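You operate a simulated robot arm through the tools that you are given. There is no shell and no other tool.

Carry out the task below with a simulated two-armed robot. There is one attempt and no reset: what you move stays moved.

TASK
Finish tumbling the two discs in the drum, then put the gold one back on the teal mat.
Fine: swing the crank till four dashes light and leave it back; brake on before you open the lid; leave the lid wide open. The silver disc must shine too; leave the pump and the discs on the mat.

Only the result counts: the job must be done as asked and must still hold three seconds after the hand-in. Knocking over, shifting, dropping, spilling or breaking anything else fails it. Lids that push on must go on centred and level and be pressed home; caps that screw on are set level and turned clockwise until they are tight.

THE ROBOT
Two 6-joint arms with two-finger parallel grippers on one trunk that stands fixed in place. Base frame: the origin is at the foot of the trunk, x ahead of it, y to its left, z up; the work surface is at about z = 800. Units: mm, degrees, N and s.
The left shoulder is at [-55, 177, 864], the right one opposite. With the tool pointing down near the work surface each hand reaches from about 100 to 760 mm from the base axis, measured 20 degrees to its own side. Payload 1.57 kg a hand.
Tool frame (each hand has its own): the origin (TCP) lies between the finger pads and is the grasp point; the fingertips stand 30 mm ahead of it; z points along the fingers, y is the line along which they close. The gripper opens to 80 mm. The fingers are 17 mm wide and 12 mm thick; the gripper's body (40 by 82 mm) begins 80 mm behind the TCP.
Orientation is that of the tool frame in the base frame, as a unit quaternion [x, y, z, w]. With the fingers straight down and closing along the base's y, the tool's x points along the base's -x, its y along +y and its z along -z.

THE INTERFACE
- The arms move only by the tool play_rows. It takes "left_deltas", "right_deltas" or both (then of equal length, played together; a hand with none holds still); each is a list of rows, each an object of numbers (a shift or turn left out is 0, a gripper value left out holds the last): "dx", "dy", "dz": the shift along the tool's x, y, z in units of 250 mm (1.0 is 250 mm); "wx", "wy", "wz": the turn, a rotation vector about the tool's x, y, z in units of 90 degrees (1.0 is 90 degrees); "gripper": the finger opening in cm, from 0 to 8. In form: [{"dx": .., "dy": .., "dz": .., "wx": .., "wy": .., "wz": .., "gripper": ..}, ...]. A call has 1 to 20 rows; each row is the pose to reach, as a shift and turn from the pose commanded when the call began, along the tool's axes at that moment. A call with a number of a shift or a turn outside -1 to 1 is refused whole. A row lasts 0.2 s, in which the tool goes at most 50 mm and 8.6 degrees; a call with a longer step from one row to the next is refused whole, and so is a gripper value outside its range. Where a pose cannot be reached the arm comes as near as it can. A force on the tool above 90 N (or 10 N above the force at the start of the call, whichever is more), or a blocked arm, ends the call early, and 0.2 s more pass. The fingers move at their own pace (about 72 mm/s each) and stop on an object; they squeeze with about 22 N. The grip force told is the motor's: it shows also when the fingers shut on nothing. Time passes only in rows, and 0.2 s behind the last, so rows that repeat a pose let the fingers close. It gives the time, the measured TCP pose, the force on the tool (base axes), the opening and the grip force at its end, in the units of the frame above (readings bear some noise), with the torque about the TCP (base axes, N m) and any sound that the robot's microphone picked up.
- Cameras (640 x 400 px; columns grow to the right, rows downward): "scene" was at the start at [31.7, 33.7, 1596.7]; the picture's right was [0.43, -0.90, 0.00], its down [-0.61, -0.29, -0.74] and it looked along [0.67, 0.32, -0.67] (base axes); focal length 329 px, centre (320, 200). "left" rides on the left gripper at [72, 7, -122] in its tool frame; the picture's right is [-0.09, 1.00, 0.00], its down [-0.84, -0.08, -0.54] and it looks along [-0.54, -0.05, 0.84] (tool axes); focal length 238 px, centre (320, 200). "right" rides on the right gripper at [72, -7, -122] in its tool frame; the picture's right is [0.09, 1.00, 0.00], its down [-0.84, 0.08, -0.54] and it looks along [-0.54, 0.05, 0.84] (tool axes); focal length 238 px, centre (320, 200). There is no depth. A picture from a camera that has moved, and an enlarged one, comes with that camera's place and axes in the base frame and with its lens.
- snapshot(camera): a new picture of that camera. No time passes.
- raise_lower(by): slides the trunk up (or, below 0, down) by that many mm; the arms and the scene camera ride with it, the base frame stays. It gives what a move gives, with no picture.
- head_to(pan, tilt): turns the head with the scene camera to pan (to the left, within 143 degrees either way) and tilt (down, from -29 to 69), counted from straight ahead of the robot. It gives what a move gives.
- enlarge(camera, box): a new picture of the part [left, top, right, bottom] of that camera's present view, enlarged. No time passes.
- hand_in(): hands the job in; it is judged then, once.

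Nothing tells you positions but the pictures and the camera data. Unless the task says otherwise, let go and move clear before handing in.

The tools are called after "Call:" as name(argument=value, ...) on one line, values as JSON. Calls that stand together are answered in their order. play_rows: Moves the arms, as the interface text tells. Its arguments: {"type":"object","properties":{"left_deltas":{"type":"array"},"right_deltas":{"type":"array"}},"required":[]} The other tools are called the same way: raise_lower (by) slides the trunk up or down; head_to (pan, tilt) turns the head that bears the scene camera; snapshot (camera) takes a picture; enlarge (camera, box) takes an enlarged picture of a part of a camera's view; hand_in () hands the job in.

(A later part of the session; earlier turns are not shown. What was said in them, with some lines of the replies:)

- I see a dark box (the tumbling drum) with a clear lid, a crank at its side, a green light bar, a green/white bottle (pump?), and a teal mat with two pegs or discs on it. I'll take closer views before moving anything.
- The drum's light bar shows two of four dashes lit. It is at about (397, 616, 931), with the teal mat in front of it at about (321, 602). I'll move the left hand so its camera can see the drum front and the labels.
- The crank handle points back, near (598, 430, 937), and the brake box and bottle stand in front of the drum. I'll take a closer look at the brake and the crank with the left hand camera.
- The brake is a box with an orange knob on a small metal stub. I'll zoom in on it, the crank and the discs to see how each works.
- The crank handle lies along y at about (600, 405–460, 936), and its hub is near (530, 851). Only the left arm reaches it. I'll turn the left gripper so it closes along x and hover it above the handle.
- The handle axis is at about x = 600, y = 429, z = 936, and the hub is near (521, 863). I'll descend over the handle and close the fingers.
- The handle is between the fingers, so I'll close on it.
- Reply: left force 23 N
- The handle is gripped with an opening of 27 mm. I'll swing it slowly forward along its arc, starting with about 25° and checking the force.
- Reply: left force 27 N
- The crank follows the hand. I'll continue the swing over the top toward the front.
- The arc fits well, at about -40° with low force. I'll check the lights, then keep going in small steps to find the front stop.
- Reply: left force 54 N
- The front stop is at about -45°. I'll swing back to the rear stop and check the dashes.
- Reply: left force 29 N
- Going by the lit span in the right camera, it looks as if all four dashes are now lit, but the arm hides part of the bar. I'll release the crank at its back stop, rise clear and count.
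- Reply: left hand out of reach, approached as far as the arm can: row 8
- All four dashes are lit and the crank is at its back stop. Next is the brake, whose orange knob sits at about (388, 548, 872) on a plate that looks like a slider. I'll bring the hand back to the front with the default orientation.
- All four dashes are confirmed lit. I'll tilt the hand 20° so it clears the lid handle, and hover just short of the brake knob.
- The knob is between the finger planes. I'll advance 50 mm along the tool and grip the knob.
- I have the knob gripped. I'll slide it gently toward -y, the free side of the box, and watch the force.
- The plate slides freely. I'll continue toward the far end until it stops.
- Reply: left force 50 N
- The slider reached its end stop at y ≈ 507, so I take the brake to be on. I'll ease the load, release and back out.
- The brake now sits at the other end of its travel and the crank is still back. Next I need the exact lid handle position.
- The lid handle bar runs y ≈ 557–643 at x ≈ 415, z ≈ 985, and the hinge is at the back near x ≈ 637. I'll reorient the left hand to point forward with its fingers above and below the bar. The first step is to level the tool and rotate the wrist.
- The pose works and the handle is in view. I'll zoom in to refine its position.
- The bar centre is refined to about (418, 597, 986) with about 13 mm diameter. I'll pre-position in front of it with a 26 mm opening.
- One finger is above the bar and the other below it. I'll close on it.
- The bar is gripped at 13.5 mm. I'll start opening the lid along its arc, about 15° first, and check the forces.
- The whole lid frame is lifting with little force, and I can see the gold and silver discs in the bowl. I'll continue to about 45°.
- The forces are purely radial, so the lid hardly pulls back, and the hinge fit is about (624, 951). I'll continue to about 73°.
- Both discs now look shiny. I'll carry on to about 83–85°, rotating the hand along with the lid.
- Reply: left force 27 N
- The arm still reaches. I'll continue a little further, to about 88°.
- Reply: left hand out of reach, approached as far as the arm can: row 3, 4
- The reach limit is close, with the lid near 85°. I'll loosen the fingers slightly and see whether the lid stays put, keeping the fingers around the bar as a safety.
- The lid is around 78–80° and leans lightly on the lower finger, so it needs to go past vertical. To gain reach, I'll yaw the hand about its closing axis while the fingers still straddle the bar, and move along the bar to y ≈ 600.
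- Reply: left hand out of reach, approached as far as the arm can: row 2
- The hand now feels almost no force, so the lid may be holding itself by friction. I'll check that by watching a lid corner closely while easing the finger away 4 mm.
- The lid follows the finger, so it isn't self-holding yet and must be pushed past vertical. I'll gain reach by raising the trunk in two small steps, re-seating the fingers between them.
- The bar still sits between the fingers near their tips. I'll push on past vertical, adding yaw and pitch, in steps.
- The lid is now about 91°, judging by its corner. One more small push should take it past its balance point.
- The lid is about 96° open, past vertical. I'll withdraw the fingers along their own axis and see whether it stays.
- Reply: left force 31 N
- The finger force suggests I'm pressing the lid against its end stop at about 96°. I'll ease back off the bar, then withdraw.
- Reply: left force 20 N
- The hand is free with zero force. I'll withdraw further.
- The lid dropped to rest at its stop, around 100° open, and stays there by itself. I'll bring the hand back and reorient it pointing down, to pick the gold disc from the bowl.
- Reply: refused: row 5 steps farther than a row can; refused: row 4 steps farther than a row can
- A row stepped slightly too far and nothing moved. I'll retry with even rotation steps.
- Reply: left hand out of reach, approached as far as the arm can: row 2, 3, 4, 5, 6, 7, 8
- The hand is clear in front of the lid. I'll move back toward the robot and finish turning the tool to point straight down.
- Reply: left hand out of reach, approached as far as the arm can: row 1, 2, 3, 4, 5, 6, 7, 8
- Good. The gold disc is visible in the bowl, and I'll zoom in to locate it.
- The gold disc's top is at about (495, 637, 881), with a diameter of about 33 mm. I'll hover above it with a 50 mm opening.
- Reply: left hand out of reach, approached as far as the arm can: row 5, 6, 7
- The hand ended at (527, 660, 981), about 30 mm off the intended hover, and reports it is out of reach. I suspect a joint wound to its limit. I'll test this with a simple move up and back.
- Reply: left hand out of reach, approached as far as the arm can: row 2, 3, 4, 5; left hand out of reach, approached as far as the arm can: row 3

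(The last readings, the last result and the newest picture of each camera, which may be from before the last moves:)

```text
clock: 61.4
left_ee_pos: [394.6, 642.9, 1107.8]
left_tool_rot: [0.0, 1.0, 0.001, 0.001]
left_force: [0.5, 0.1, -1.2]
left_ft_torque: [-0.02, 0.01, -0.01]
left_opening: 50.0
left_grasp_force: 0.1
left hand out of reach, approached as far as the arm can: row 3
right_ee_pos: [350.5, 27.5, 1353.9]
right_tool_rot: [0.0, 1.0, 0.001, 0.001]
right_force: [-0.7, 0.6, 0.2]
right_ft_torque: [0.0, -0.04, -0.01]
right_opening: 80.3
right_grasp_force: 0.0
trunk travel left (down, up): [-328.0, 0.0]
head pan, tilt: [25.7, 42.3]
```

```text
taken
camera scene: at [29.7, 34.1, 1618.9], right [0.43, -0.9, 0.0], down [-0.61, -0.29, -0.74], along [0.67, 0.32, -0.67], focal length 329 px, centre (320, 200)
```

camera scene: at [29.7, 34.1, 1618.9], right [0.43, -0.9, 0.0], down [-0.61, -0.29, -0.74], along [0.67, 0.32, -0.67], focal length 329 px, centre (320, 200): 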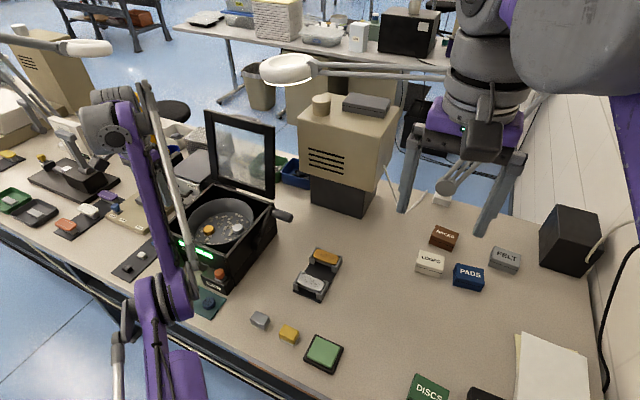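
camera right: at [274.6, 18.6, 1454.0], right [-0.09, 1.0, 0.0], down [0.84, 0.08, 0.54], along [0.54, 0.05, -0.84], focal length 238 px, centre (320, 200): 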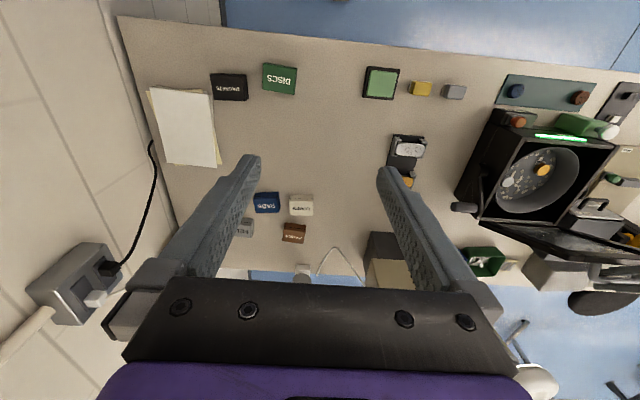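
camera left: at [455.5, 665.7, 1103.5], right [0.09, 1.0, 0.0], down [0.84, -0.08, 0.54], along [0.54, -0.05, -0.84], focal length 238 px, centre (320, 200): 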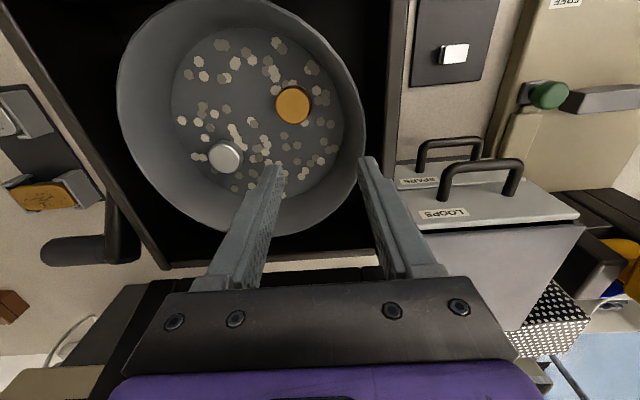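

Call:
play_rows(left_deltas=[{"dx": 0.1, "dy": -0.08}, {"dx": 0.2, "dy": -0.16}, {"dx": 0.3, "dy": -0.24}, {"dx": 0.34, "dy": -0.27}])

Call:
snapshot(camera="scene")

```text
clock: 62.4
left_ee_pos: [370.9, 638.7, 1119.8]
left_tool_rot: [0.0, 1.0, 0.001, 0.001]
left_force: [-0.1, 0.3, 0.6]
left_ft_torque: [-0.01, 0.01, 0.0]
left_opening: 50.2
left_grasp_force: 0.0
left hand out of reach, approached as far as the arm can: row 1, 2, 3, 4
right_ee_pos: [349.1, 25.7, 1355.1]
right_tool_rot: [0.0, 1.0, 0.0, 0.0]
right_force: [-0.1, 0.0, -0.2]
right_ft_torque: [0.02, 0.0, -0.03]
right_opening: 80.1
right_grasp_force: 0.2
trunk travel left (down, up): [-328.0, 0.0]
head pan, tilt: [25.7, 42.3]
```

```text
taken
camera scene: at [30.5, 33.8, 1618.9], right [0.43, -0.9, 0.0], down [-0.61, -0.29, -0.74], along [0.67, 0.32, -0.67], focal length 329 px, centre (320, 200)
```

scene: 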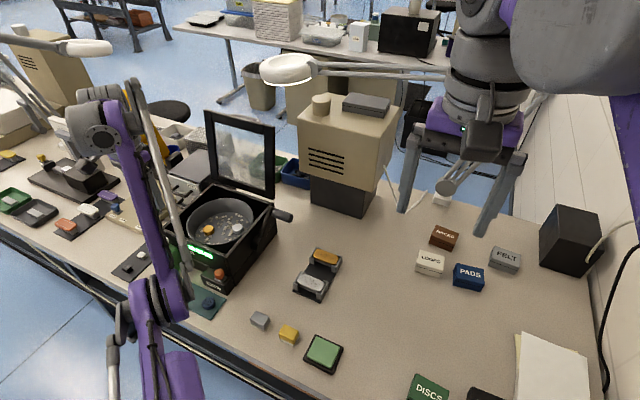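

A wrist joint seems to be at its limit, because small moves toward the robot are blocked. I'll test rotating the tool about its own axis in each direction to find the free one.

Call:
play_rows(left_deltas=[{"wz": -0.09}, {"wz": -0.18}, {"wz": -0.27}, {"wz": -0.36}])

Call:
snapshot(camera="left")

```text
clock: 63.4
left_ee_pos: [369.4, 639.8, 1119.9]
left_tool_rot: [-0.28, 0.96, 0.001, 0.001]
left_force: [0.7, 0.1, -0.2]
left_ft_torque: [-0.04, 0.02, 0.01]
left_opening: 49.7
left_grasp_force: 0.1
left hand out of reach, approached as far as the arm can: row 3, 4
right_ee_pos: [349.8, 27.9, 1354.7]
right_tool_rot: [0.0, 1.0, 0.0, -0.001]
right_force: [0.1, -0.3, -0.6]
right_ft_torque: [-0.03, 0.03, 0.02]
right_opening: 79.9
right_grasp_force: 0.1
trunk travel left (down, up): [-328.0, 0.0]
head pan, tilt: [25.7, 42.3]
```

```text
taken
camera left: at [305.3, 606.1, 1242.0], right [-0.46, 0.89, 0.0], down [0.75, 0.38, 0.54], along [0.48, 0.25, -0.84], focal length 238 px, centre (320, 200)
```

left: 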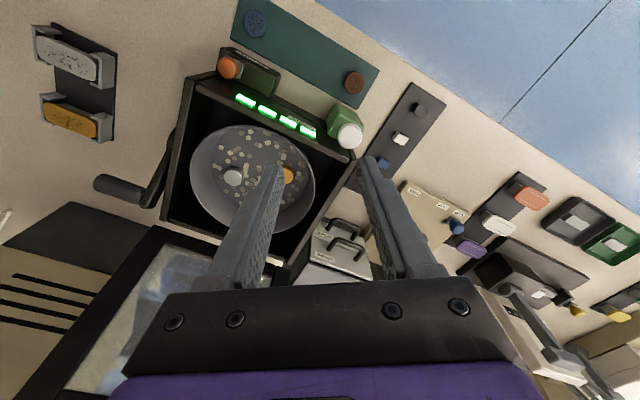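

The elbow flipped from "up" to "down" while the arm was fully stretched. I'll re-extend the arm upward near its starting pose with the tool pointing down, so it can fold back elbow-up.

Call:
play_rows(left_deltas=[{"dz": -0.15, "wz": 0.09}, {"dz": -0.3, "wz": 0.18}, {"dz": -0.45, "wz": 0.27}, {"dz": -0.6, "wz": 0.36}, {"dz": -0.75, "wz": 0.36}, {"dz": -0.9, "wz": 0.36}])

Call:
play_rows(left_deltas=[{"dx": -0.02, "dy": -0.16, "dz": -0.04}, {"dx": -0.04, "dy": -0.32, "dz": -0.08}, {"dx": -0.06, "dy": -0.48, "dz": -0.12}, {"dx": -0.08, "dy": -0.64, "dz": -0.16}, {"dx": -0.1, "dy": -0.8, "dz": -0.2}])

Call:
snapshot(camera="scene")

```text
clock: 64.8
left_ee_pos: [349.1, 616.0, 1281.9]
left_tool_rot: [-0.001, 1.0, 0.001, 0.001]
left_force: [0.7, -0.3, -0.1]
left_ft_torque: [0.01, 0.03, -0.02]
left_opening: 49.8
left_grasp_force: 0.2
left hand out of reach, approached as far as the arm can: row 4, 5, 6
right_ee_pos: [350.4, 25.8, 1355.9]
right_tool_rot: [-0.001, 1.0, 0.0, 0.0]
right_force: [-0.4, -0.5, 0.2]
right_ft_torque: [0.05, -0.01, -0.03]
right_opening: 79.9
right_grasp_force: 0.0
trunk travel left (down, up): [-328.0, 0.0]
head pan, tilt: [25.7, 42.3]
```

```text
clock: 66.0
left_ee_pos: [395.7, 424.8, 1357.9]
left_tool_rot: [-0.001, 1.0, 0.002, 0.001]
left_force: [-0.3, -0.3, 0.5]
left_ft_torque: [0.03, -0.02, 0.05]
left_opening: 50.1
left_grasp_force: 0.0
left hand out of reach, approached as far as the arm can: row 2, 3, 4, 5
right_ee_pos: [348.6, 24.2, 1355.7]
right_tool_rot: [0.0, 1.0, 0.0, 0.001]
right_force: [-0.3, 0.3, 0.7]
right_ft_torque: [0.02, 0.0, -0.01]
right_opening: 80.3
right_grasp_force: 0.2
trunk travel left (down, up): [-328.0, 0.0]
head pan, tilt: [25.7, 42.3]
```

```text
taken
camera scene: at [30.3, 32.0, 1618.9], right [0.43, -0.9, 0.0], down [-0.61, -0.29, -0.74], along [0.67, 0.32, -0.67], focal length 329 px, centre (320, 200)
```

scene: 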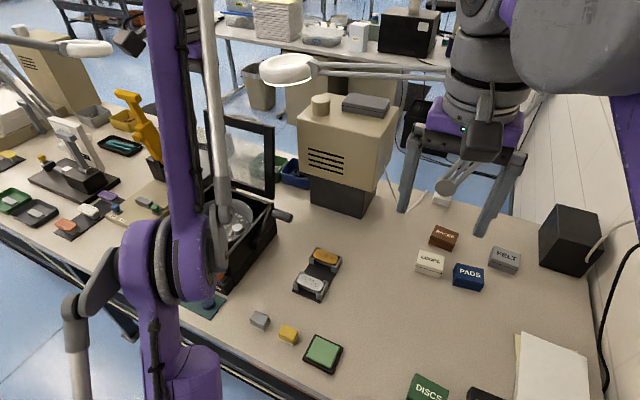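

The arm is stretched. Now I'll fold back down toward the front of the drum.

Call:
play_rows(left_deltas=[{"dx": 0.02, "dz": 0.12}, {"dx": 0.04, "dz": 0.25}, {"dx": 0.06, "dz": 0.4}, {"dx": 0.08, "dz": 0.55}])

Call:
snapshot(camera="scene")

```text
clock: 67.0
left_ee_pos: [453.2, 485.4, 1263.6]
left_tool_rot: [-0.001, 1.0, 0.001, -0.001]
left_force: [-0.6, 0.6, -0.2]
left_ft_torque: [0.0, 0.03, 0.01]
left_opening: 50.0
left_grasp_force: 0.1
left hand out of reach, approached as far as the arm can: row 1, 2, 3, 4
right_ee_pos: [349.3, 27.7, 1353.3]
right_tool_rot: [0.001, 1.0, -0.001, 0.0]
right_force: [0.0, -0.1, -0.7]
right_ft_torque: [-0.02, 0.05, 0.01]
right_opening: 79.9
right_grasp_force: 0.0
trunk travel left (down, up): [-328.0, 0.0]
head pan, tilt: [25.7, 42.3]
```

```text
taken
camera scene: at [31.8, 35.5, 1618.7], right [0.43, -0.9, 0.0], down [-0.61, -0.29, -0.74], along [0.67, 0.32, -0.67], focal length 329 px, centre (320, 200)
```

scene: 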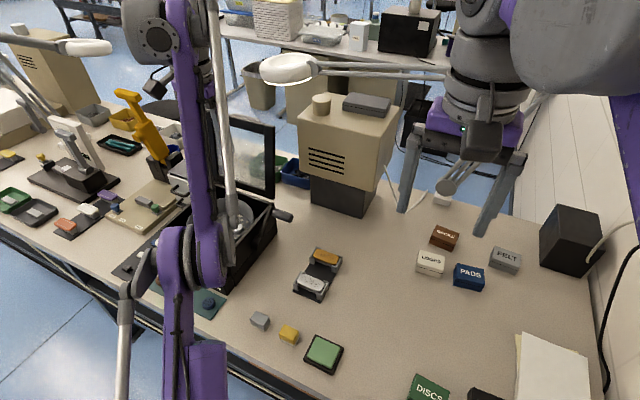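

The arm stays almost straight, so the elbow sits at its singular point. I'll tilt the tool backward toward the robot while pulling in, which should push the elbow to fold upward.

Call:
play_rows(left_deltas=[{"wy": 0.09, "dx": 0.05}, {"wy": 0.18, "dx": 0.1}, {"wy": 0.27, "dx": 0.15}, {"wy": 0.36, "dx": 0.2}, {"wy": 0.45, "dx": 0.25}, {"wy": 0.54, "dx": 0.3}, {"wy": 0.54, "dx": 0.35}])

Call:
snapshot(camera="scene")

```text
clock: 68.6
left_ee_pos: [382.4, 495.4, 1265.4]
left_tool_rot: [0.005, 0.953, 0.016, -0.303]
left_force: [-0.5, 0.7, 0.8]
left_ft_torque: [-0.01, -0.02, -0.01]
left_opening: 49.9
left_grasp_force: 0.1
left hand out of reach, approached as far as the arm can: row 5, 6, 7
right_ee_pos: [348.7, 26.8, 1354.1]
right_tool_rot: [0.0, 1.0, 0.0, 0.0]
right_force: [0.0, 0.3, -0.1]
right_ft_torque: [-0.02, 0.0, -0.04]
right_opening: 80.1
right_grasp_force: 0.0
trunk travel left (down, up): [-328.0, 0.0]
head pan, tilt: [25.7, 42.3]
```

```text
taken
camera scene: at [30.4, 34.3, 1618.9], right [0.43, -0.9, 0.0], down [-0.61, -0.29, -0.74], along [0.67, 0.32, -0.67], focal length 329 px, centre (320, 200)
```

scene: 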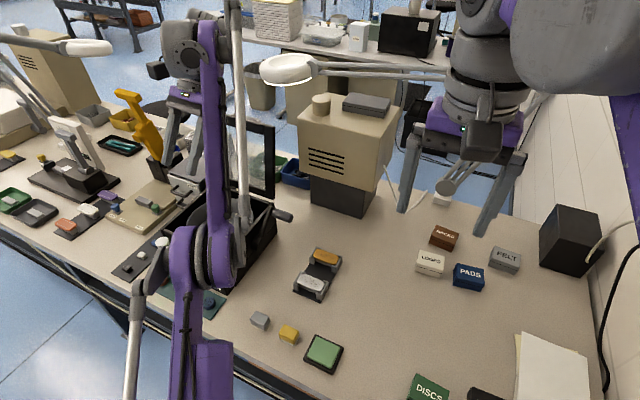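

The arm is still nearly straight. I'll level the tool again and sweep the hand downward in the free space to the right of the drum, so the elbow folds upward.

Call:
play_rows(left_deltas=[{"dx": -0.095, "dy": -0.012, "dz": -0.029, "wy": -0.078}, {"dx": -0.19, "dy": -0.024, "dz": -0.057, "wy": -0.156}, {"dx": -0.286, "dy": -0.036, "dz": -0.086, "wy": -0.234}, {"dx": -0.381, "dy": -0.048, "dz": -0.114, "wy": -0.312}, {"dx": -0.476, "dy": -0.06, "dz": -0.143, "wy": -0.39}])

Call:
play_rows(left_deltas=[{"dx": -0.06, "dy": -0.15}, {"dx": -0.12, "dy": -0.3, "dz": 0.02}, {"dx": -0.18, "dy": -0.45, "dz": 0.06}, {"dx": -0.24, "dy": -0.6, "dz": 0.12}, {"dx": -0.3, "dy": -0.75, "dz": 0.2}, {"dx": -0.36, "dy": -0.85, "dz": 0.3}, {"dx": -0.4, "dy": -0.9, "dz": 0.42}])

Call:
snapshot(camera="scene")

```text
clock: 69.8
left_ee_pos: [500.9, 479.8, 1228.6]
left_tool_rot: [0.009, 1.0, 0.014, -0.001]
left_force: [0.3, 0.0, 0.0]
left_ft_torque: [-0.03, -0.02, 0.03]
left_opening: 49.9
left_grasp_force: 0.2
right_ee_pos: [349.5, 26.6, 1355.7]
right_tool_rot: [0.0, 1.0, 0.001, 0.001]
right_force: [0.4, -0.4, 0.4]
right_ft_torque: [-0.01, -0.01, 0.04]
right_opening: 80.0
right_grasp_force: 0.0
trunk travel left (down, up): [-328.0, 0.0]
head pan, tilt: [25.7, 42.3]
```

```text
clock: 71.4
left_ee_pos: [594.1, 252.3, 1116.2]
left_tool_rot: [0.008, 1.0, 0.014, -0.001]
left_force: [1.2, 0.1, 0.6]
left_ft_torque: [-0.01, 0.0, 0.05]
left_opening: 50.2
left_grasp_force: 0.0
right_ee_pos: [349.2, 26.7, 1355.4]
right_tool_rot: [-0.001, 1.0, 0.0, 0.0]
right_force: [0.7, 0.5, 0.6]
right_ft_torque: [-0.01, -0.03, -0.02]
right_opening: 80.3
right_grasp_force: 0.1
trunk travel left (down, up): [-328.0, 0.0]
head pan, tilt: [25.7, 42.3]
```

```text
taken
camera scene: at [30.9, 34.0, 1618.8], right [0.43, -0.9, 0.0], down [-0.61, -0.29, -0.74], along [0.67, 0.32, -0.67], focal length 329 px, centre (320, 200)
```

scene: 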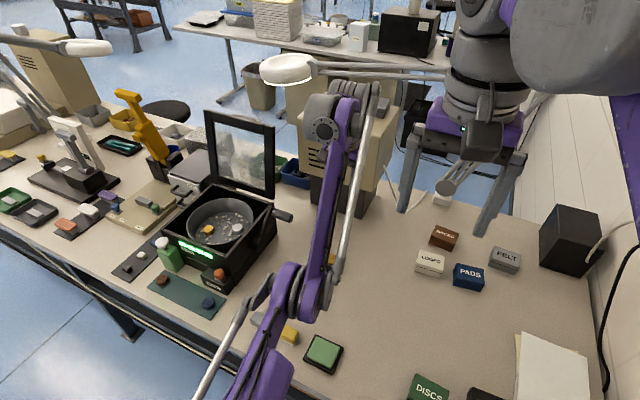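

There are no more reach errors, but the elbow still looks low. I'll stretch forward and downward in this clear space so the elbow crosses to the up side.

Call:
play_rows(left_deltas=[{"dx": -0.15, "dy": -0.01, "dz": 0.04}, {"dx": -0.3, "dy": -0.02, "dz": 0.12}, {"dx": -0.45, "dy": -0.03, "dz": 0.22}, {"dx": -0.56, "dy": -0.04, "dz": 0.34}, {"dx": -0.6, "dy": -0.048, "dz": 0.48}, {"dx": -0.6, "dy": -0.048, "dz": 0.62}, {"dx": -0.6, "dy": -0.048, "dz": 0.74}])

Call:
snapshot(camera="scene")

```text
clock: 73.0
left_ee_pos: [729.9, 238.7, 935.7]
left_tool_rot: [0.008, 1.0, 0.014, -0.002]
left_force: [-0.4, 0.6, -0.1]
left_ft_torque: [-0.01, -0.05, 0.0]
left_opening: 49.8
left_grasp_force: 0.0
left hand out of reach, approached as far as the arm can: row 3, 4, 5, 6, 7
right_ee_pos: [349.4, 26.3, 1355.5]
right_tool_rot: [-0.001, 1.0, 0.0, 0.001]
right_force: [-0.1, 0.4, -0.1]
right_ft_torque: [-0.01, 0.0, -0.01]
right_opening: 80.0
right_grasp_force: 0.1
trunk travel left (down, up): [-328.0, 0.0]
head pan, tilt: [25.7, 42.3]
```

```text
taken
camera scene: at [30.1, 33.9, 1619.0], right [0.43, -0.9, 0.0], down [-0.61, -0.29, -0.74], along [0.67, 0.32, -0.67], focal length 329 px, centre (320, 200)
```

scene: 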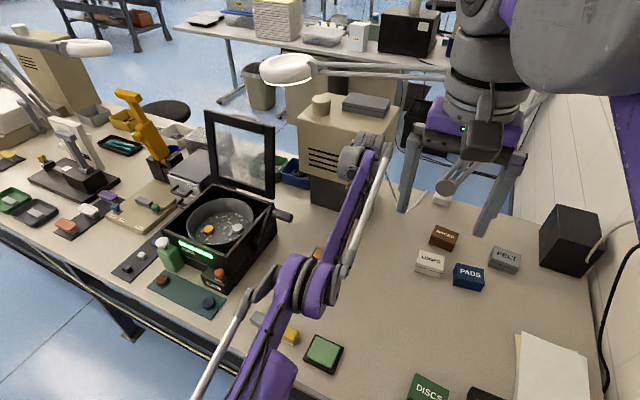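

Call:
play_rows(left_deltas=[{"dx": 0.1, "dz": 0.02}, {"dx": 0.25, "dz": 0.02}, {"dx": 0.4, "dz": 0.0}, {"dx": 0.55, "dz": -0.05}, {"dx": 0.65, "dz": -0.1}])

Call:
snapshot(camera="scene")

```text
clock: 74.2
left_ee_pos: [565.1, 245.6, 966.6]
left_tool_rot: [0.009, 1.0, 0.014, -0.002]
left_force: [-0.4, 0.1, -0.8]
left_ft_torque: [-0.03, -0.01, 0.01]
left_opening: 50.0
left_grasp_force: 0.0
right_ee_pos: [348.4, 25.0, 1355.1]
right_tool_rot: [0.0, 1.0, 0.0, 0.0]
right_force: [0.6, 0.7, 0.5]
right_ft_torque: [0.0, 0.04, -0.04]
right_opening: 80.2
right_grasp_force: 0.1
trunk travel left (down, up): [-328.0, 0.0]
head pan, tilt: [25.7, 42.3]
```

```text
taken
camera scene: at [29.8, 33.6, 1618.9], right [0.43, -0.9, 0.0], down [-0.61, -0.29, -0.74], along [0.67, 0.32, -0.67], focal length 329 px, centre (320, 200)
```

scene: 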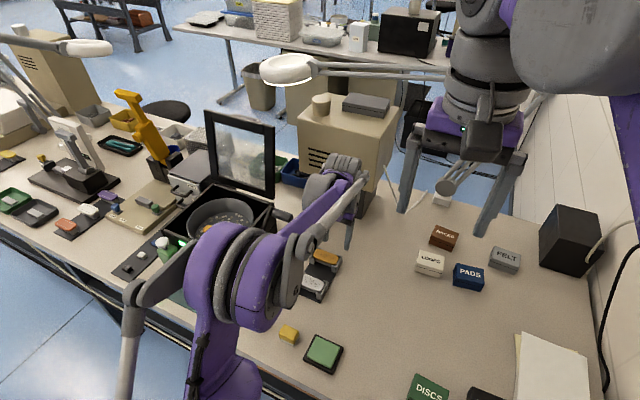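

The elbow is up again. I'll travel at safe height back to above the gold disc.

Call:
play_rows(left_deltas=[{"dz": -0.15, "wx": 0.0178, "wz": -0.0115}, {"dz": -0.26, "dx": 0.05, "dy": 0.08, "wx": 0.0178, "wz": -0.0115}, {"dz": -0.26, "dx": 0.1, "dy": 0.25, "wx": 0.0178, "wz": -0.0115}, {"dz": -0.26, "dx": 0.15, "dy": 0.42, "wx": 0.0178, "wz": -0.0115}, {"dz": -0.26, "dx": 0.21, "dy": 0.59, "wx": 0.0178, "wz": -0.0115}, {"dz": -0.26, "dx": 0.27, "dy": 0.76, "wx": 0.0178, "wz": -0.0115}])

Call:
play_rows(left_deltas=[{"dy": 0.18}, {"dy": 0.36}, {"dy": 0.54}, {"dy": 0.7}, {"dy": 0.78}, {"dy": 0.78}])

Call:
snapshot(camera="left")

Call:
snapshot(camera="scene")

```text
clock: 75.6
left_ee_pos: [501.1, 436.6, 1036.3]
left_tool_rot: [0.001, 1.0, -0.001, -0.002]
left_force: [-1.3, 0.1, -0.1]
left_ft_torque: [-0.03, 0.04, -0.02]
left_opening: 50.1
left_grasp_force: 0.0
right_ee_pos: [349.0, 26.7, 1354.6]
right_tool_rot: [0.0, 1.0, 0.0, 0.0]
right_force: [0.2, -0.1, -0.5]
right_ft_torque: [-0.01, 0.01, 0.0]
right_opening: 80.1
right_grasp_force: 0.1
trunk travel left (down, up): [-328.0, 0.0]
head pan, tilt: [25.7, 42.3]
```

```text
clock: 77.0
left_ee_pos: [502.1, 631.2, 1036.7]
left_tool_rot: [0.0, 1.0, 0.0, -0.002]
left_force: [-0.3, 0.4, 0.3]
left_ft_torque: [0.0, 0.01, 0.0]
left_opening: 50.0
left_grasp_force: 0.0
right_ee_pos: [348.5, 25.7, 1355.0]
right_tool_rot: [0.0, 1.0, 0.001, 0.0]
right_force: [0.0, -0.1, -0.4]
right_ft_torque: [-0.01, -0.03, -0.02]
right_opening: 80.0
right_grasp_force: 0.0
trunk travel left (down, up): [-328.0, 0.0]
head pan, tilt: [25.7, 42.3]
```

```text
taken
camera left: at [430.3, 637.7, 1159.1], right [0.09, 1.0, 0.0], down [0.84, -0.08, 0.54], along [0.54, -0.05, -0.84], focal length 238 px, centre (320, 200)
```

left: 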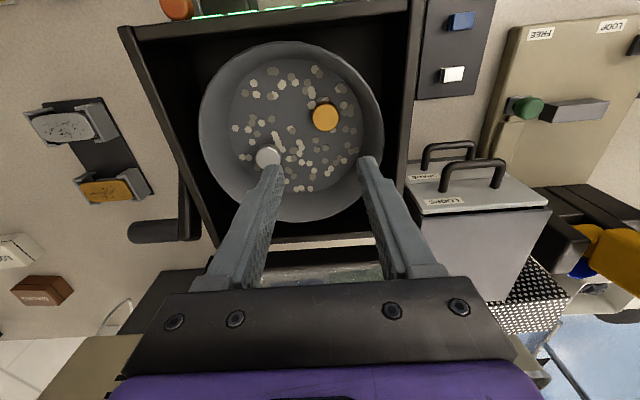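

```text
taken
camera scene: at [30.4, 33.5, 1618.9], right [0.43, -0.9, 0.0], down [-0.61, -0.29, -0.74], along [0.67, 0.32, -0.67], focal length 329 px, centre (320, 200)
```

scene: 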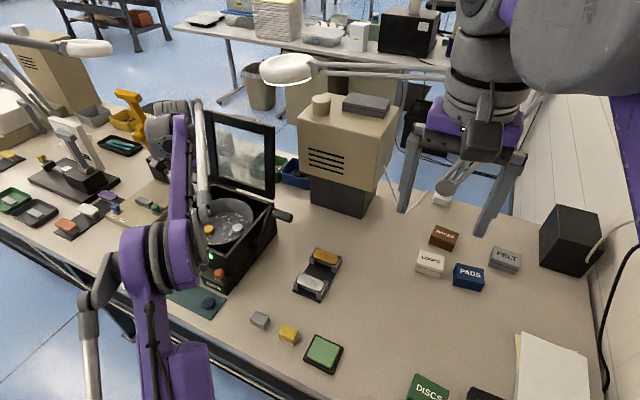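

The disc is confirmed at about (497, 637). I'll descend partway and check alignment.

Call:
play_rows(left_deltas=[{"dx": 0.01, "dy": 0.012, "dz": 0.12}, {"dx": 0.02, "dy": 0.024, "dz": 0.25}, {"dx": 0.02, "dy": 0.024, "dz": 0.36}, {"dx": 0.02, "dy": 0.024, "dz": 0.44}, {"dx": 0.02, "dy": 0.024, "dz": 0.44}])

Call:
enlarge(camera="left", box=[200, 60, 440, 240])

Call:
enlarge(camera="scene", box=[170, 180, 270, 270])

Call:
enlarge(camera="right", box=[480, 100, 630, 230])

```text
clock: 78.2
left_ee_pos: [497.5, 637.7, 922.3]
left_tool_rot: [0.001, 1.0, 0.0, -0.002]
left_force: [0.2, 1.3, 0.5]
left_ft_torque: [0.01, 0.01, 0.01]
left_opening: 49.8
left_grasp_force: 0.1
right_ee_pos: [349.6, 26.6, 1355.1]
right_tool_rot: [0.0, 1.0, 0.0, -0.001]
right_force: [-0.4, -0.9, 0.1]
right_ft_torque: [0.02, 0.01, -0.01]
right_opening: 80.1
right_grasp_force: 0.1
trunk travel left (down, up): [-328.0, 0.0]
head pan, tilt: [25.7, 42.3]
```

```text
2.22 times, centred on (320, 150) of left
camera zoom: at [425.4, 643.4, 1044.6], right [0.09, 1.0, 0.0], down [0.84, -0.08, 0.54], along [0.54, -0.05, -0.84], focal length 530 px, centre (320, 311)
```

zoom: 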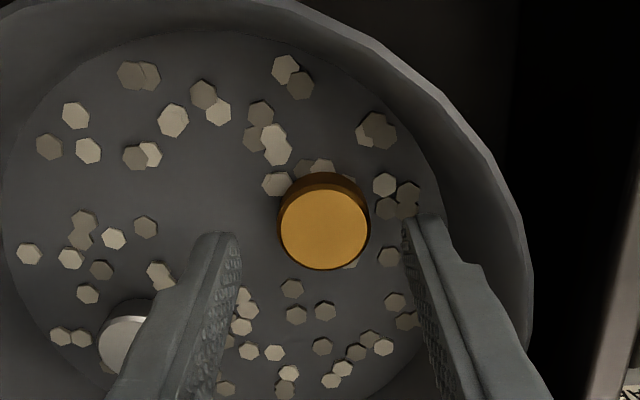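

```text
4.44 times, centred on (220, 225) of scene
camera zoom: at [30.3, 33.5, 1618.9], right [0.43, -0.9, 0.0], down [-0.61, -0.29, -0.74], along [0.67, 0.32, -0.67], focal length 1460 px, centre (764, 89)
```

zoom: 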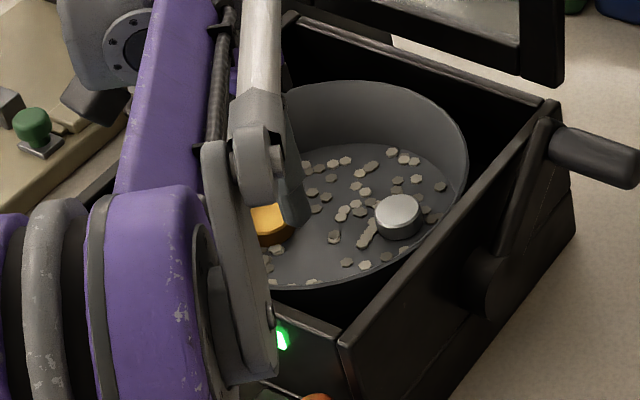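

```text
3.08 times, centred on (555, 165) of right
camera zoom: at [276.4, 19.8, 1476.3], right [-0.09, 1.0, 0.0], down [0.84, 0.08, 0.54], along [0.54, 0.05, -0.84], focal length 733 px, centre (-403, 308)
```

zoom: 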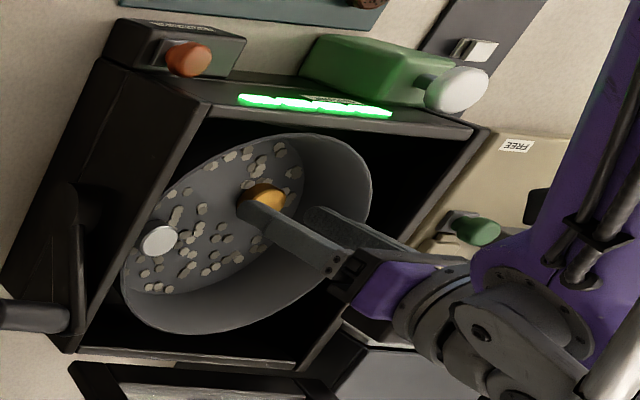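

The alignment is good. I'll descend to grip height and close.

Call:
play_rows(left_deltas=[{"dz": 0.04}, {"dz": 0.08}, {"dz": 0.088}])

Call:
enlarge(camera="left", box=[200, 60, 440, 240])

```text
clock: 79.0
left_ee_pos: [495.9, 635.9, 902.4]
left_tool_rot: [0.0, 1.0, 0.0, -0.001]
left_force: [0.7, -0.3, -0.4]
left_ft_torque: [0.02, 0.0, 0.0]
left_opening: 49.9
left_grasp_force: 0.1
right_ee_pos: [349.5, 26.5, 1355.5]
right_tool_rot: [0.0, 1.0, 0.0, -0.001]
right_force: [-0.1, -0.5, 0.7]
right_ft_torque: [-0.02, -0.02, 0.03]
right_opening: 79.9
right_grasp_force: 0.1
trunk travel left (down, up): [-328.0, 0.0]
head pan, tilt: [25.7, 42.3]
```

```text
2.22 times, centred on (320, 150) of left
camera zoom: at [425.3, 642.0, 1024.0], right [0.09, 1.0, 0.0], down [0.84, -0.08, 0.54], along [0.54, -0.05, -0.84], focal length 530 px, centre (320, 311)
```

zoom: 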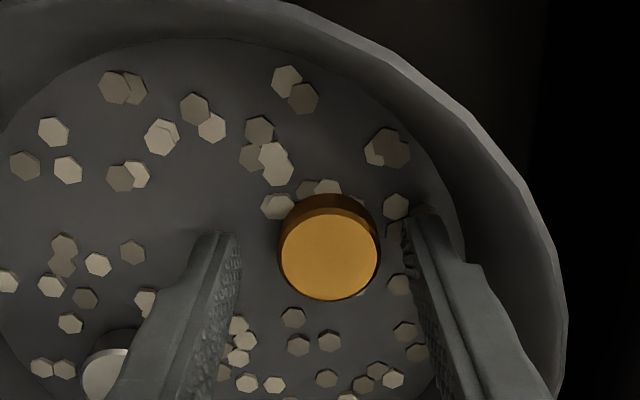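

Call:
play_rows(left_deltas=[{"gripper": 4.0}, {"gripper": 3.0}, {"gripper": 2.2}, {"gripper": 2.2}, {"gripper": 2.2}])

Call:
enlarge(camera="left", box=[200, 60, 440, 240])

```text
clock: 80.2
left_ee_pos: [497.5, 636.1, 901.4]
left_tool_rot: [0.001, 1.0, 0.001, -0.002]
left_force: [-0.4, 0.5, -0.2]
left_ft_torque: [-0.03, -0.02, 0.0]
left_opening: 30.1
left_grasp_force: 21.5
right_ee_pos: [348.7, 26.9, 1355.4]
right_tool_rot: [0.0, 1.0, 0.0, -0.001]
right_force: [0.0, -0.1, -0.1]
right_ft_torque: [-0.02, 0.0, -0.02]
right_opening: 79.9
right_grasp_force: 0.1
trunk travel left (down, up): [-328.0, 0.0]
head pan, tilt: [25.7, 42.3]
```

```text
2.22 times, centred on (320, 150) of left
camera zoom: at [425.3, 642.0, 1024.0], right [0.09, 1.0, 0.0], down [0.84, -0.08, 0.54], along [0.54, -0.05, -0.84], focal length 530 px, centre (320, 311)
```

zoom: 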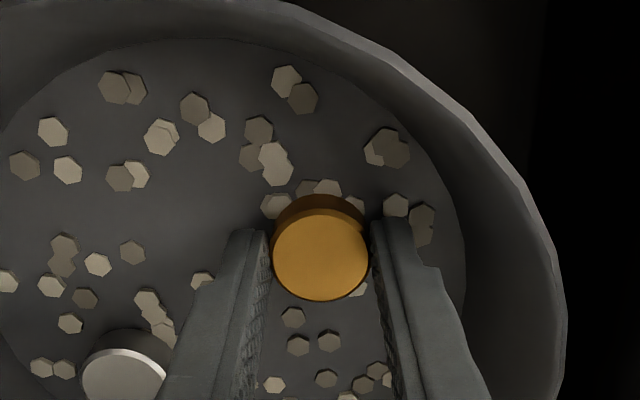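

The gold disc is gripped at 30 mm. I'll lift it straight out, then carry it over the mat centre at about (324, 595).

Call:
play_rows(left_deltas=[{"dz": -0.04}, {"dz": -0.12}, {"dz": -0.25}, {"dz": -0.4}, {"dz": -0.56}])

Call:
enlarge(camera="left", box=[160, 30, 480, 270])

```text
clock: 81.4
left_ee_pos: [495.9, 635.3, 1041.1]
left_tool_rot: [0.0, 1.0, 0.0, -0.002]
left_force: [0.0, -0.6, -0.4]
left_ft_torque: [0.0, -0.02, -0.01]
left_opening: 30.1
left_grasp_force: 22.6
right_ee_pos: [349.2, 27.2, 1356.0]
right_tool_rot: [0.0, 1.0, 0.0, 0.0]
right_force: [0.1, 0.0, 0.3]
right_ft_torque: [-0.02, -0.03, -0.01]
right_opening: 79.9
right_grasp_force: 0.1
trunk travel left (down, up): [-328.0, 0.0]
head pan, tilt: [25.7, 42.3]
```

```text
1.67 times, centred on (320, 150) of left
camera zoom: at [424.5, 641.4, 1163.3], right [0.09, 1.0, 0.0], down [0.84, -0.08, 0.54], along [0.54, -0.05, -0.84], focal length 397 px, centre (320, 283)
```

zoom: 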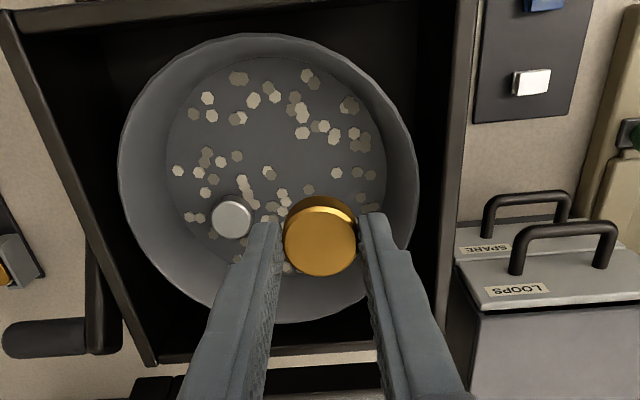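

The disc is held securely and the silver one, also shiny, remains in the bowl. I'll carry the gold disc to above the mat.

Call:
play_rows(left_deltas=[{"dx": 0.1, "dy": -0.02}, {"dx": 0.26, "dy": -0.06}, {"dx": 0.42, "dy": -0.1}, {"dx": 0.57, "dy": -0.14}, {"dx": 0.69, "dy": -0.162}, {"dx": 0.69, "dy": -0.162, "dz": 0.1}, {"dx": 0.69, "dy": -0.162, "dz": 0.25}, {"dx": 0.69, "dy": -0.162, "dz": 0.4}, {"dx": 0.69, "dy": -0.162, "dz": 0.5}])

Call:
snapshot(camera="left")

Call:
enlarge(camera="scene", box=[130, 200, 270, 320])

Call:
enlarge(camera="right", box=[480, 50, 630, 180])

```text
clock: 83.4
left_ee_pos: [326.0, 594.3, 915.3]
left_tool_rot: [0.0, 1.0, 0.0, -0.002]
left_force: [-0.1, -0.2, -0.5]
left_ft_torque: [0.02, 0.02, 0.01]
left_opening: 30.3
left_grasp_force: 21.7
right_ee_pos: [349.3, 26.5, 1354.5]
right_tool_rot: [0.0, 1.0, 0.0, -0.001]
right_force: [0.3, -0.4, 0.6]
right_ft_torque: [0.01, 0.03, 0.02]
right_opening: 80.0
right_grasp_force: 0.1
trunk travel left (down, up): [-328.0, 0.0]
head pan, tilt: [25.7, 42.3]
```

```text
taken
camera left: at [255.0, 600.9, 1037.5], right [0.09, 1.0, 0.0], down [0.84, -0.08, 0.54], along [0.54, -0.05, -0.84], focal length 238 px, centre (320, 200)
```

left: 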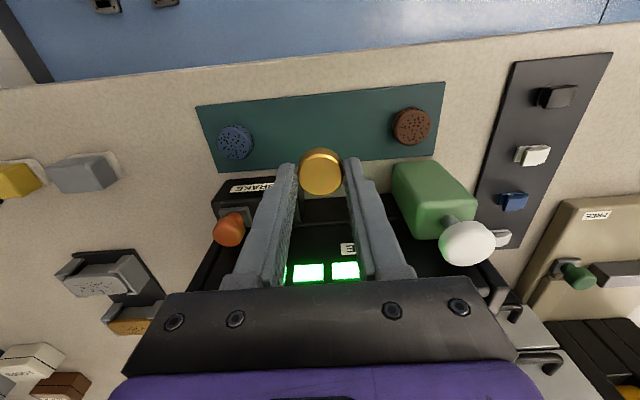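

```text
3.33 times, centred on (200, 260) of scene
camera zoom: at [30.7, 34.2, 1618.9], right [0.43, -0.9, 0.0], down [-0.61, -0.29, -0.74], along [0.67, 0.32, -0.67], focal length 1095 px, centre (720, 0)
```

zoom: 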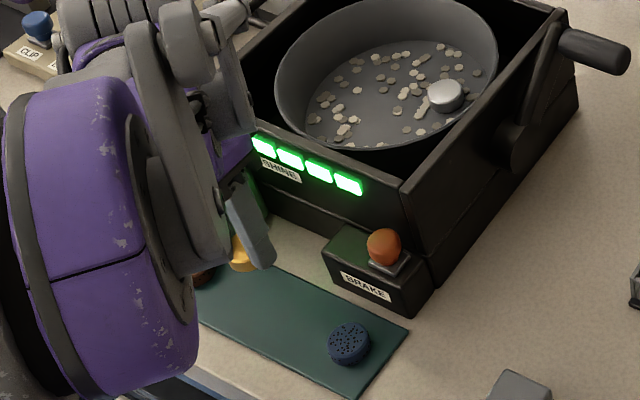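

```text
3.08 times, centred on (555, 115) of right
camera zoom: at [276.7, 20.5, 1476.2], right [-0.09, 1.0, 0.0], down [0.84, 0.08, 0.54], along [0.54, 0.05, -0.84], focal length 733 px, centre (-403, 462)
```

zoom: 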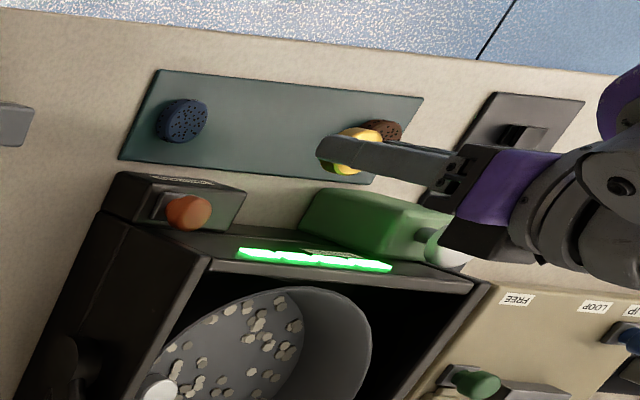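

The hand is over the mat centre. I'll lower the disc, then creep down to contact.

Call:
play_rows(left_deltas=[{"dz": 0.1}, {"dz": 0.2}, {"dz": 0.26}, {"dz": 0.28}])

Call:
enlarge(camera="left", box=[180, 70, 460, 280])

Call:
enlarge(camera="right", box=[500, 60, 600, 140])

```text
clock: 84.4
left_ee_pos: [324.8, 594.7, 847.2]
left_tool_rot: [0.001, 1.0, 0.0, -0.002]
left_force: [0.4, -0.1, -0.2]
left_ft_torque: [-0.04, 0.01, -0.01]
left_opening: 30.4
left_grasp_force: 22.1
right_ee_pos: [348.7, 26.9, 1355.4]
right_tool_rot: [0.0, 1.0, 0.0, 0.001]
right_force: [0.3, 0.4, 0.2]
right_ft_torque: [0.01, 0.04, 0.01]
right_opening: 79.9
right_grasp_force: 0.0
trunk travel left (down, up): [-328.0, 0.0]
head pan, tilt: [25.7, 42.3]
```

```text
1.90 times, centred on (320, 175) of left
camera zoom: at [253.7, 601.5, 969.0], right [0.09, 1.0, 0.0], down [0.84, -0.08, 0.54], along [0.54, -0.05, -0.84], focal length 454 px, centre (320, 248)
```

zoom: 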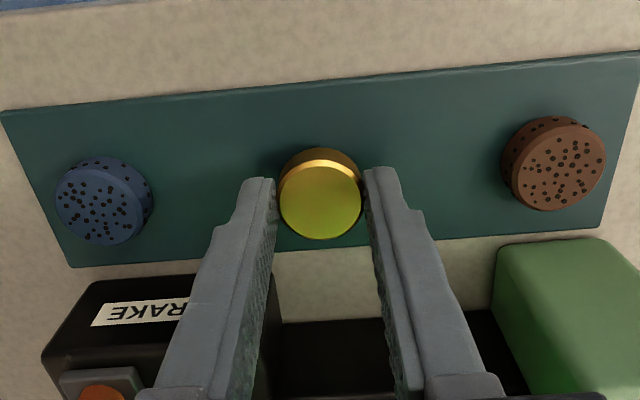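

```text
5.00 times, centred on (550, 100) of right
camera zoom: at [276.5, 20.2, 1476.2], right [-0.09, 1.0, 0.0], down [0.84, 0.08, 0.54], along [0.54, 0.05, -0.84], focal length 1192 px, centre (-830, 700)
```

zoom: 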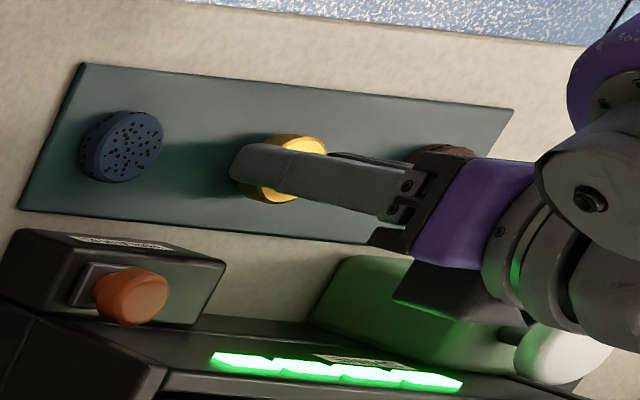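

Call:
play_rows(left_deltas=[{"dz": 0.008}, {"dz": 0.016}, {"dz": 0.024}])

Call:
play_rows(left_deltas=[{"dz": 0.006}, {"dz": 0.012}])

Call:
enlarge(camera="right", box=[520, 70, 570, 110])

```text
clock: 85.2
left_ee_pos: [324.4, 594.7, 841.6]
left_tool_rot: [0.001, 1.0, 0.0, -0.002]
left_force: [0.2, -0.2, -1.1]
left_ft_torque: [0.0, 0.02, 0.0]
left_opening: 30.5
left_grasp_force: 22.2
right_ee_pos: [349.5, 26.8, 1354.6]
right_tool_rot: [0.0, 1.0, 0.0, -0.001]
right_force: [-0.7, -0.1, 1.1]
right_ft_torque: [0.02, -0.01, -0.03]
right_opening: 79.9
right_grasp_force: 0.0
trunk travel left (down, up): [-328.0, 0.0]
head pan, tilt: [25.7, 42.3]
```

```text
clock: 85.8
left_ee_pos: [325.0, 594.3, 839.7]
left_tool_rot: [0.0, 1.0, 0.001, -0.001]
left_force: [0.5, 4.2, 9.1]
left_ft_torque: [0.14, -0.08, 0.01]
left_opening: 30.4
left_grasp_force: 22.0
right_ee_pos: [348.2, 26.1, 1355.2]
right_tool_rot: [0.0, 1.0, 0.0, 0.0]
right_force: [-0.1, 0.6, 0.6]
right_ft_torque: [0.0, -0.03, -0.02]
right_opening: 80.1
right_grasp_force: 0.0
trunk travel left (down, up): [-328.0, 0.0]
head pan, tilt: [25.7, 42.3]
```

```text
10.00 times, centred on (545, 90) of right
camera zoom: at [276.1, 19.5, 1476.5], right [-0.09, 1.0, 0.0], down [0.84, 0.08, 0.54], along [0.54, 0.05, -0.84], focal length 2384 px, centre (-1930, 1300)
```

zoom: 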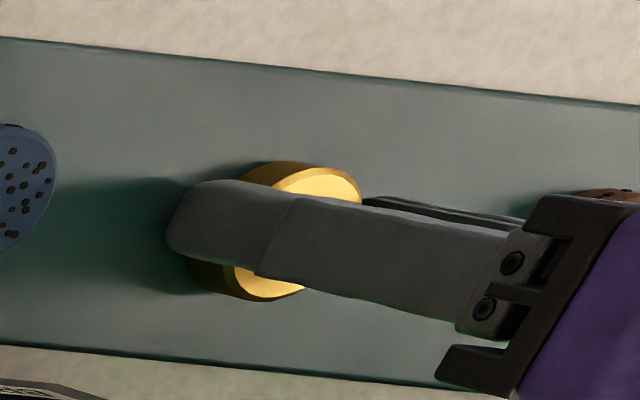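

Contact is felt at 9 N upward, so the disc is on the mat. I'll release and rise straight up.

Call:
play_rows(left_deltas=[{"gripper": 3.3, "dz": -0.004}, {"gripper": 4.0, "dz": -0.004}, {"gripper": 5.0, "dz": -0.004}, {"gripper": 5.0, "dz": -0.004}, {"gripper": 5.0, "dz": -0.06}, {"dz": -0.2}, {"dz": -0.35}, {"dz": -0.5}, {"dz": -0.65}, {"dz": -0.8}])

Call:
snapshot(camera="left")

Call:
snapshot(camera="scene")

```text
clock: 88.0
left_ee_pos: [321.7, 596.2, 1041.1]
left_tool_rot: [0.0, 1.0, 0.001, -0.002]
left_force: [-1.6, -1.2, -0.4]
left_ft_torque: [-0.03, 0.0, -0.02]
left_opening: 50.1
left_grasp_force: 0.0
right_ee_pos: [348.7, 25.6, 1355.2]
right_tool_rot: [0.0, 1.0, -0.001, 0.0]
right_force: [0.4, 0.1, -0.2]
right_ft_torque: [0.03, -0.03, 0.0]
right_opening: 80.1
right_grasp_force: 0.1
trunk travel left (down, up): [-328.0, 0.0]
head pan, tilt: [25.7, 42.3]
```

```text
taken
camera left: at [251.1, 602.4, 1163.2], right [0.09, 1.0, 0.0], down [0.84, -0.08, 0.54], along [0.54, -0.05, -0.84], focal length 238 px, centre (320, 200)
```

left: 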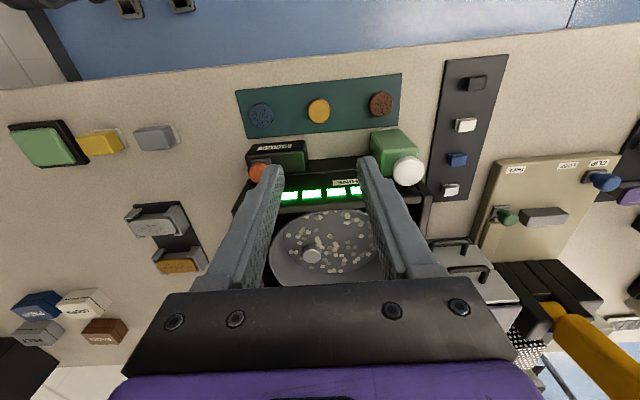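

```text
taken
camera scene: at [30.2, 33.2, 1618.9], right [0.43, -0.9, 0.0], down [-0.61, -0.29, -0.74], along [0.67, 0.32, -0.67], focal length 329 px, centre (320, 200)
```

scene: 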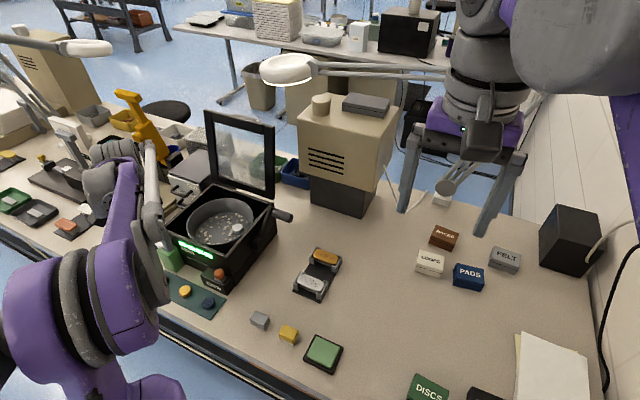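

The gold disc lies on the mat between the other two. I'll verify everything: silver disc shine, crank back, brake on, lid open, bottle undisturbed.

Call:
enlarge(camera="scene", box=[150, 100, 310, 320])

Call:
enlarge(camera="left", box=[230, 70, 430, 210])

Call:
enlarge(camera="scene", box=[200, 205, 260, 250])

Call:
enlarge(camera="right", box=[470, 60, 630, 270])

```text
1.82 times, centred on (230, 210) of scene
camera zoom: at [30.2, 33.2, 1618.9], right [0.43, -0.9, 0.0], down [-0.61, -0.29, -0.74], along [0.67, 0.32, -0.67], focal length 597 px, centre (484, 182)
```

zoom: 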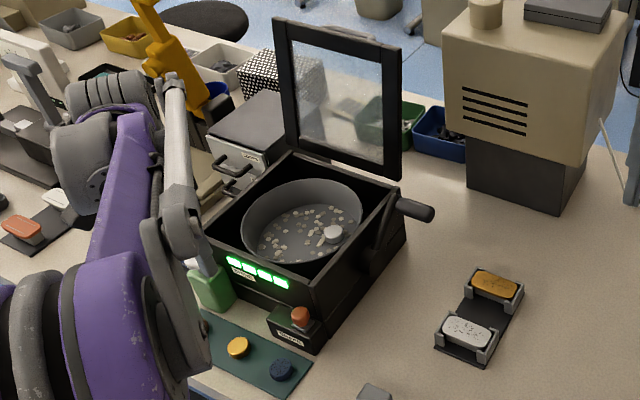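

```text
2.86 times, centred on (330, 140) of left
camera zoom: at [251.1, 602.4, 1163.2], right [0.09, 1.0, 0.0], down [0.84, -0.08, 0.54], along [0.54, -0.05, -0.84], focal length 681 px, centre (291, 371)
```

zoom: 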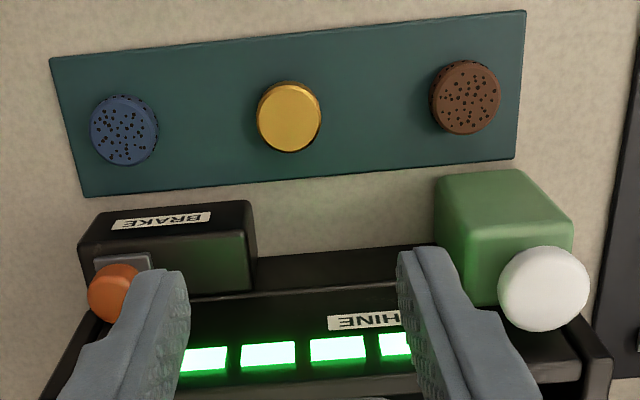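

```text
8.89 times, centred on (230, 228) of scene
camera zoom: at [30.2, 33.2, 1618.9], right [0.43, -0.9, 0.0], down [-0.61, -0.29, -0.74], along [0.67, 0.32, -0.67], focal length 2921 px, centre (1120, -44)
```

zoom: 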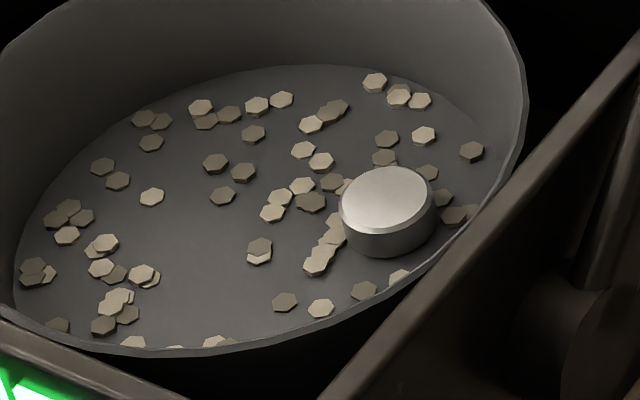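

```text
1.90 times, centred on (550, 165) of right
camera zoom: at [276.3, 19.6, 1476.3], right [-0.09, 1.0, 0.0], down [0.84, 0.08, 0.54], along [0.54, 0.05, -0.84], focal length 454 px, centre (-118, 267)
```

zoom: 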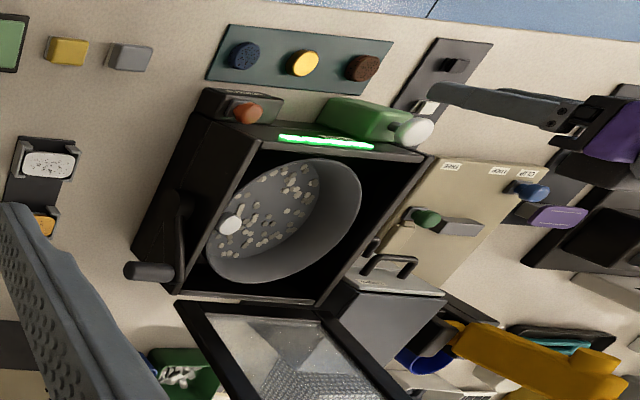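

Call:
enlarge(camera="right", box=[340, 50, 500, 200])

Call:
enlarge(camera="scene", box=[230, 230, 360, 380])

Call:
play_rows(left_deltas=[{"dx": 0.1, "dz": -0.05}, {"dx": 0.2, "dz": -0.1}, {"dx": 0.25, "dz": -0.2}, {"dx": 0.25, "dz": -0.2}, {"dx": 0.25, "dz": -0.2}])

Call:
snapshot(camera="scene")

```text
2.67 times, centred on (420, 125) of right
camera zoom: at [276.3, 19.6, 1476.3], right [-0.09, 1.0, 0.0], down [0.84, 0.08, 0.54], along [0.54, 0.05, -0.84], focal length 636 px, centre (53, 400)
```

zoom: 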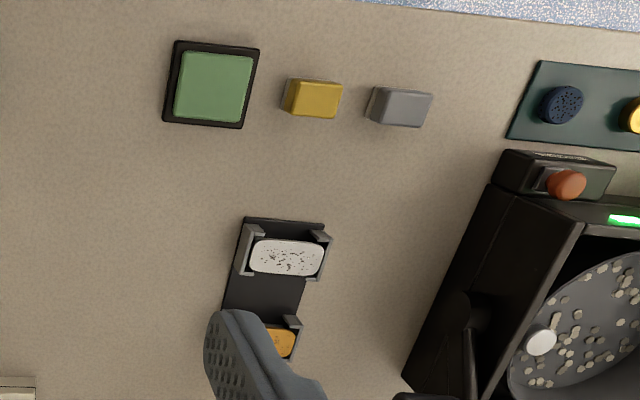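

```text
2.67 times, centred on (295, 305) of scene
camera zoom: at [30.2, 33.2, 1618.9], right [0.43, -0.9, 0.0], down [-0.61, -0.29, -0.74], along [0.67, 0.32, -0.67], focal length 876 px, centre (387, -80)
```

zoom: 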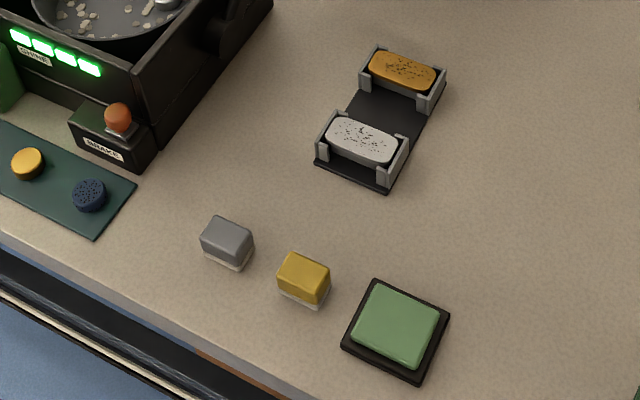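

```text
clock: 89.2
left_ee_pos: [262.5, 595.7, 1091.3]
left_tool_rot: [0.0, 1.0, 0.0, -0.002]
left_force: [-0.1, 0.2, -0.5]
left_ft_torque: [0.04, 0.02, 0.01]
left_opening: 50.2
left_grasp_force: 0.0
right_ee_pos: [349.2, 26.0, 1356.2]
right_tool_rot: [-0.001, 1.0, 0.001, 0.001]
right_force: [-1.6, 0.0, 0.3]
right_ft_torque: [0.01, 0.05, 0.03]
right_opening: 80.1
right_grasp_force: 0.0
trunk travel left (down, up): [-328.0, 0.0]
head pan, tilt: [25.7, 42.3]
```

```text
taken
camera scene: at [30.4, 33.7, 1618.9], right [0.43, -0.9, 0.0], down [-0.61, -0.29, -0.74], along [0.67, 0.32, -0.67], focal length 329 px, centre (320, 200)
```

scene: 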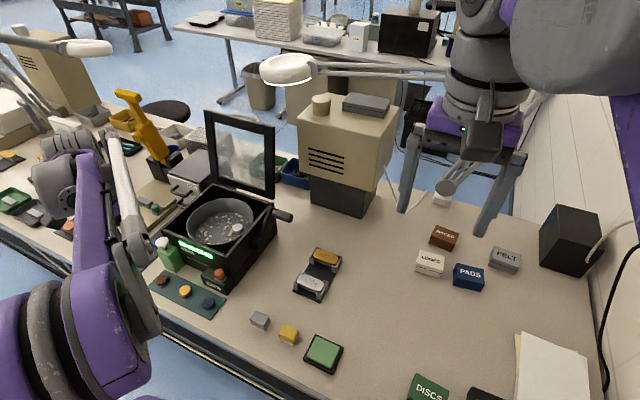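

Everything looks as asked. Four dashes are lit, the crank is back, the brake is on and the lid rests wide open. The gold disc is on the teal mat with the other discs and the bottle untouched, and the silver disc in the bowl is clean and shiny. The hand is clear, so I'm handing in.

Call:
hand_in()

```text
The job is handed in.
```

The job is handed in: both discs were tumbled to four lit dashes and the gold one is on the teal mat. I haven't seen the judge's verdict.

- **Crank:** one full swing forward and back lit all four dashes. It is back at its rear stop.
- **Brake:** slid to its far end before I opened the lid.
- **Lid:** open to about 100°, resting on its own past vertical.
- **Discs:** the gold disc sits between the blue and brown discs on the mat. The silver one also looks clean and shiny; I left it in the bowl, since you only asked for the gold one back.
- **Pump and surroundings:** the green pump bottle and the mat discs were not touched. The last pictures showed nothing else moved.

While pushing the lid past vertical, the left arm stretched out fully and its elbow folded the wrong way. To free it I swung the arm over the open bench area, above the other objects. I also raised the trunk 23 mm for reach and left it there.
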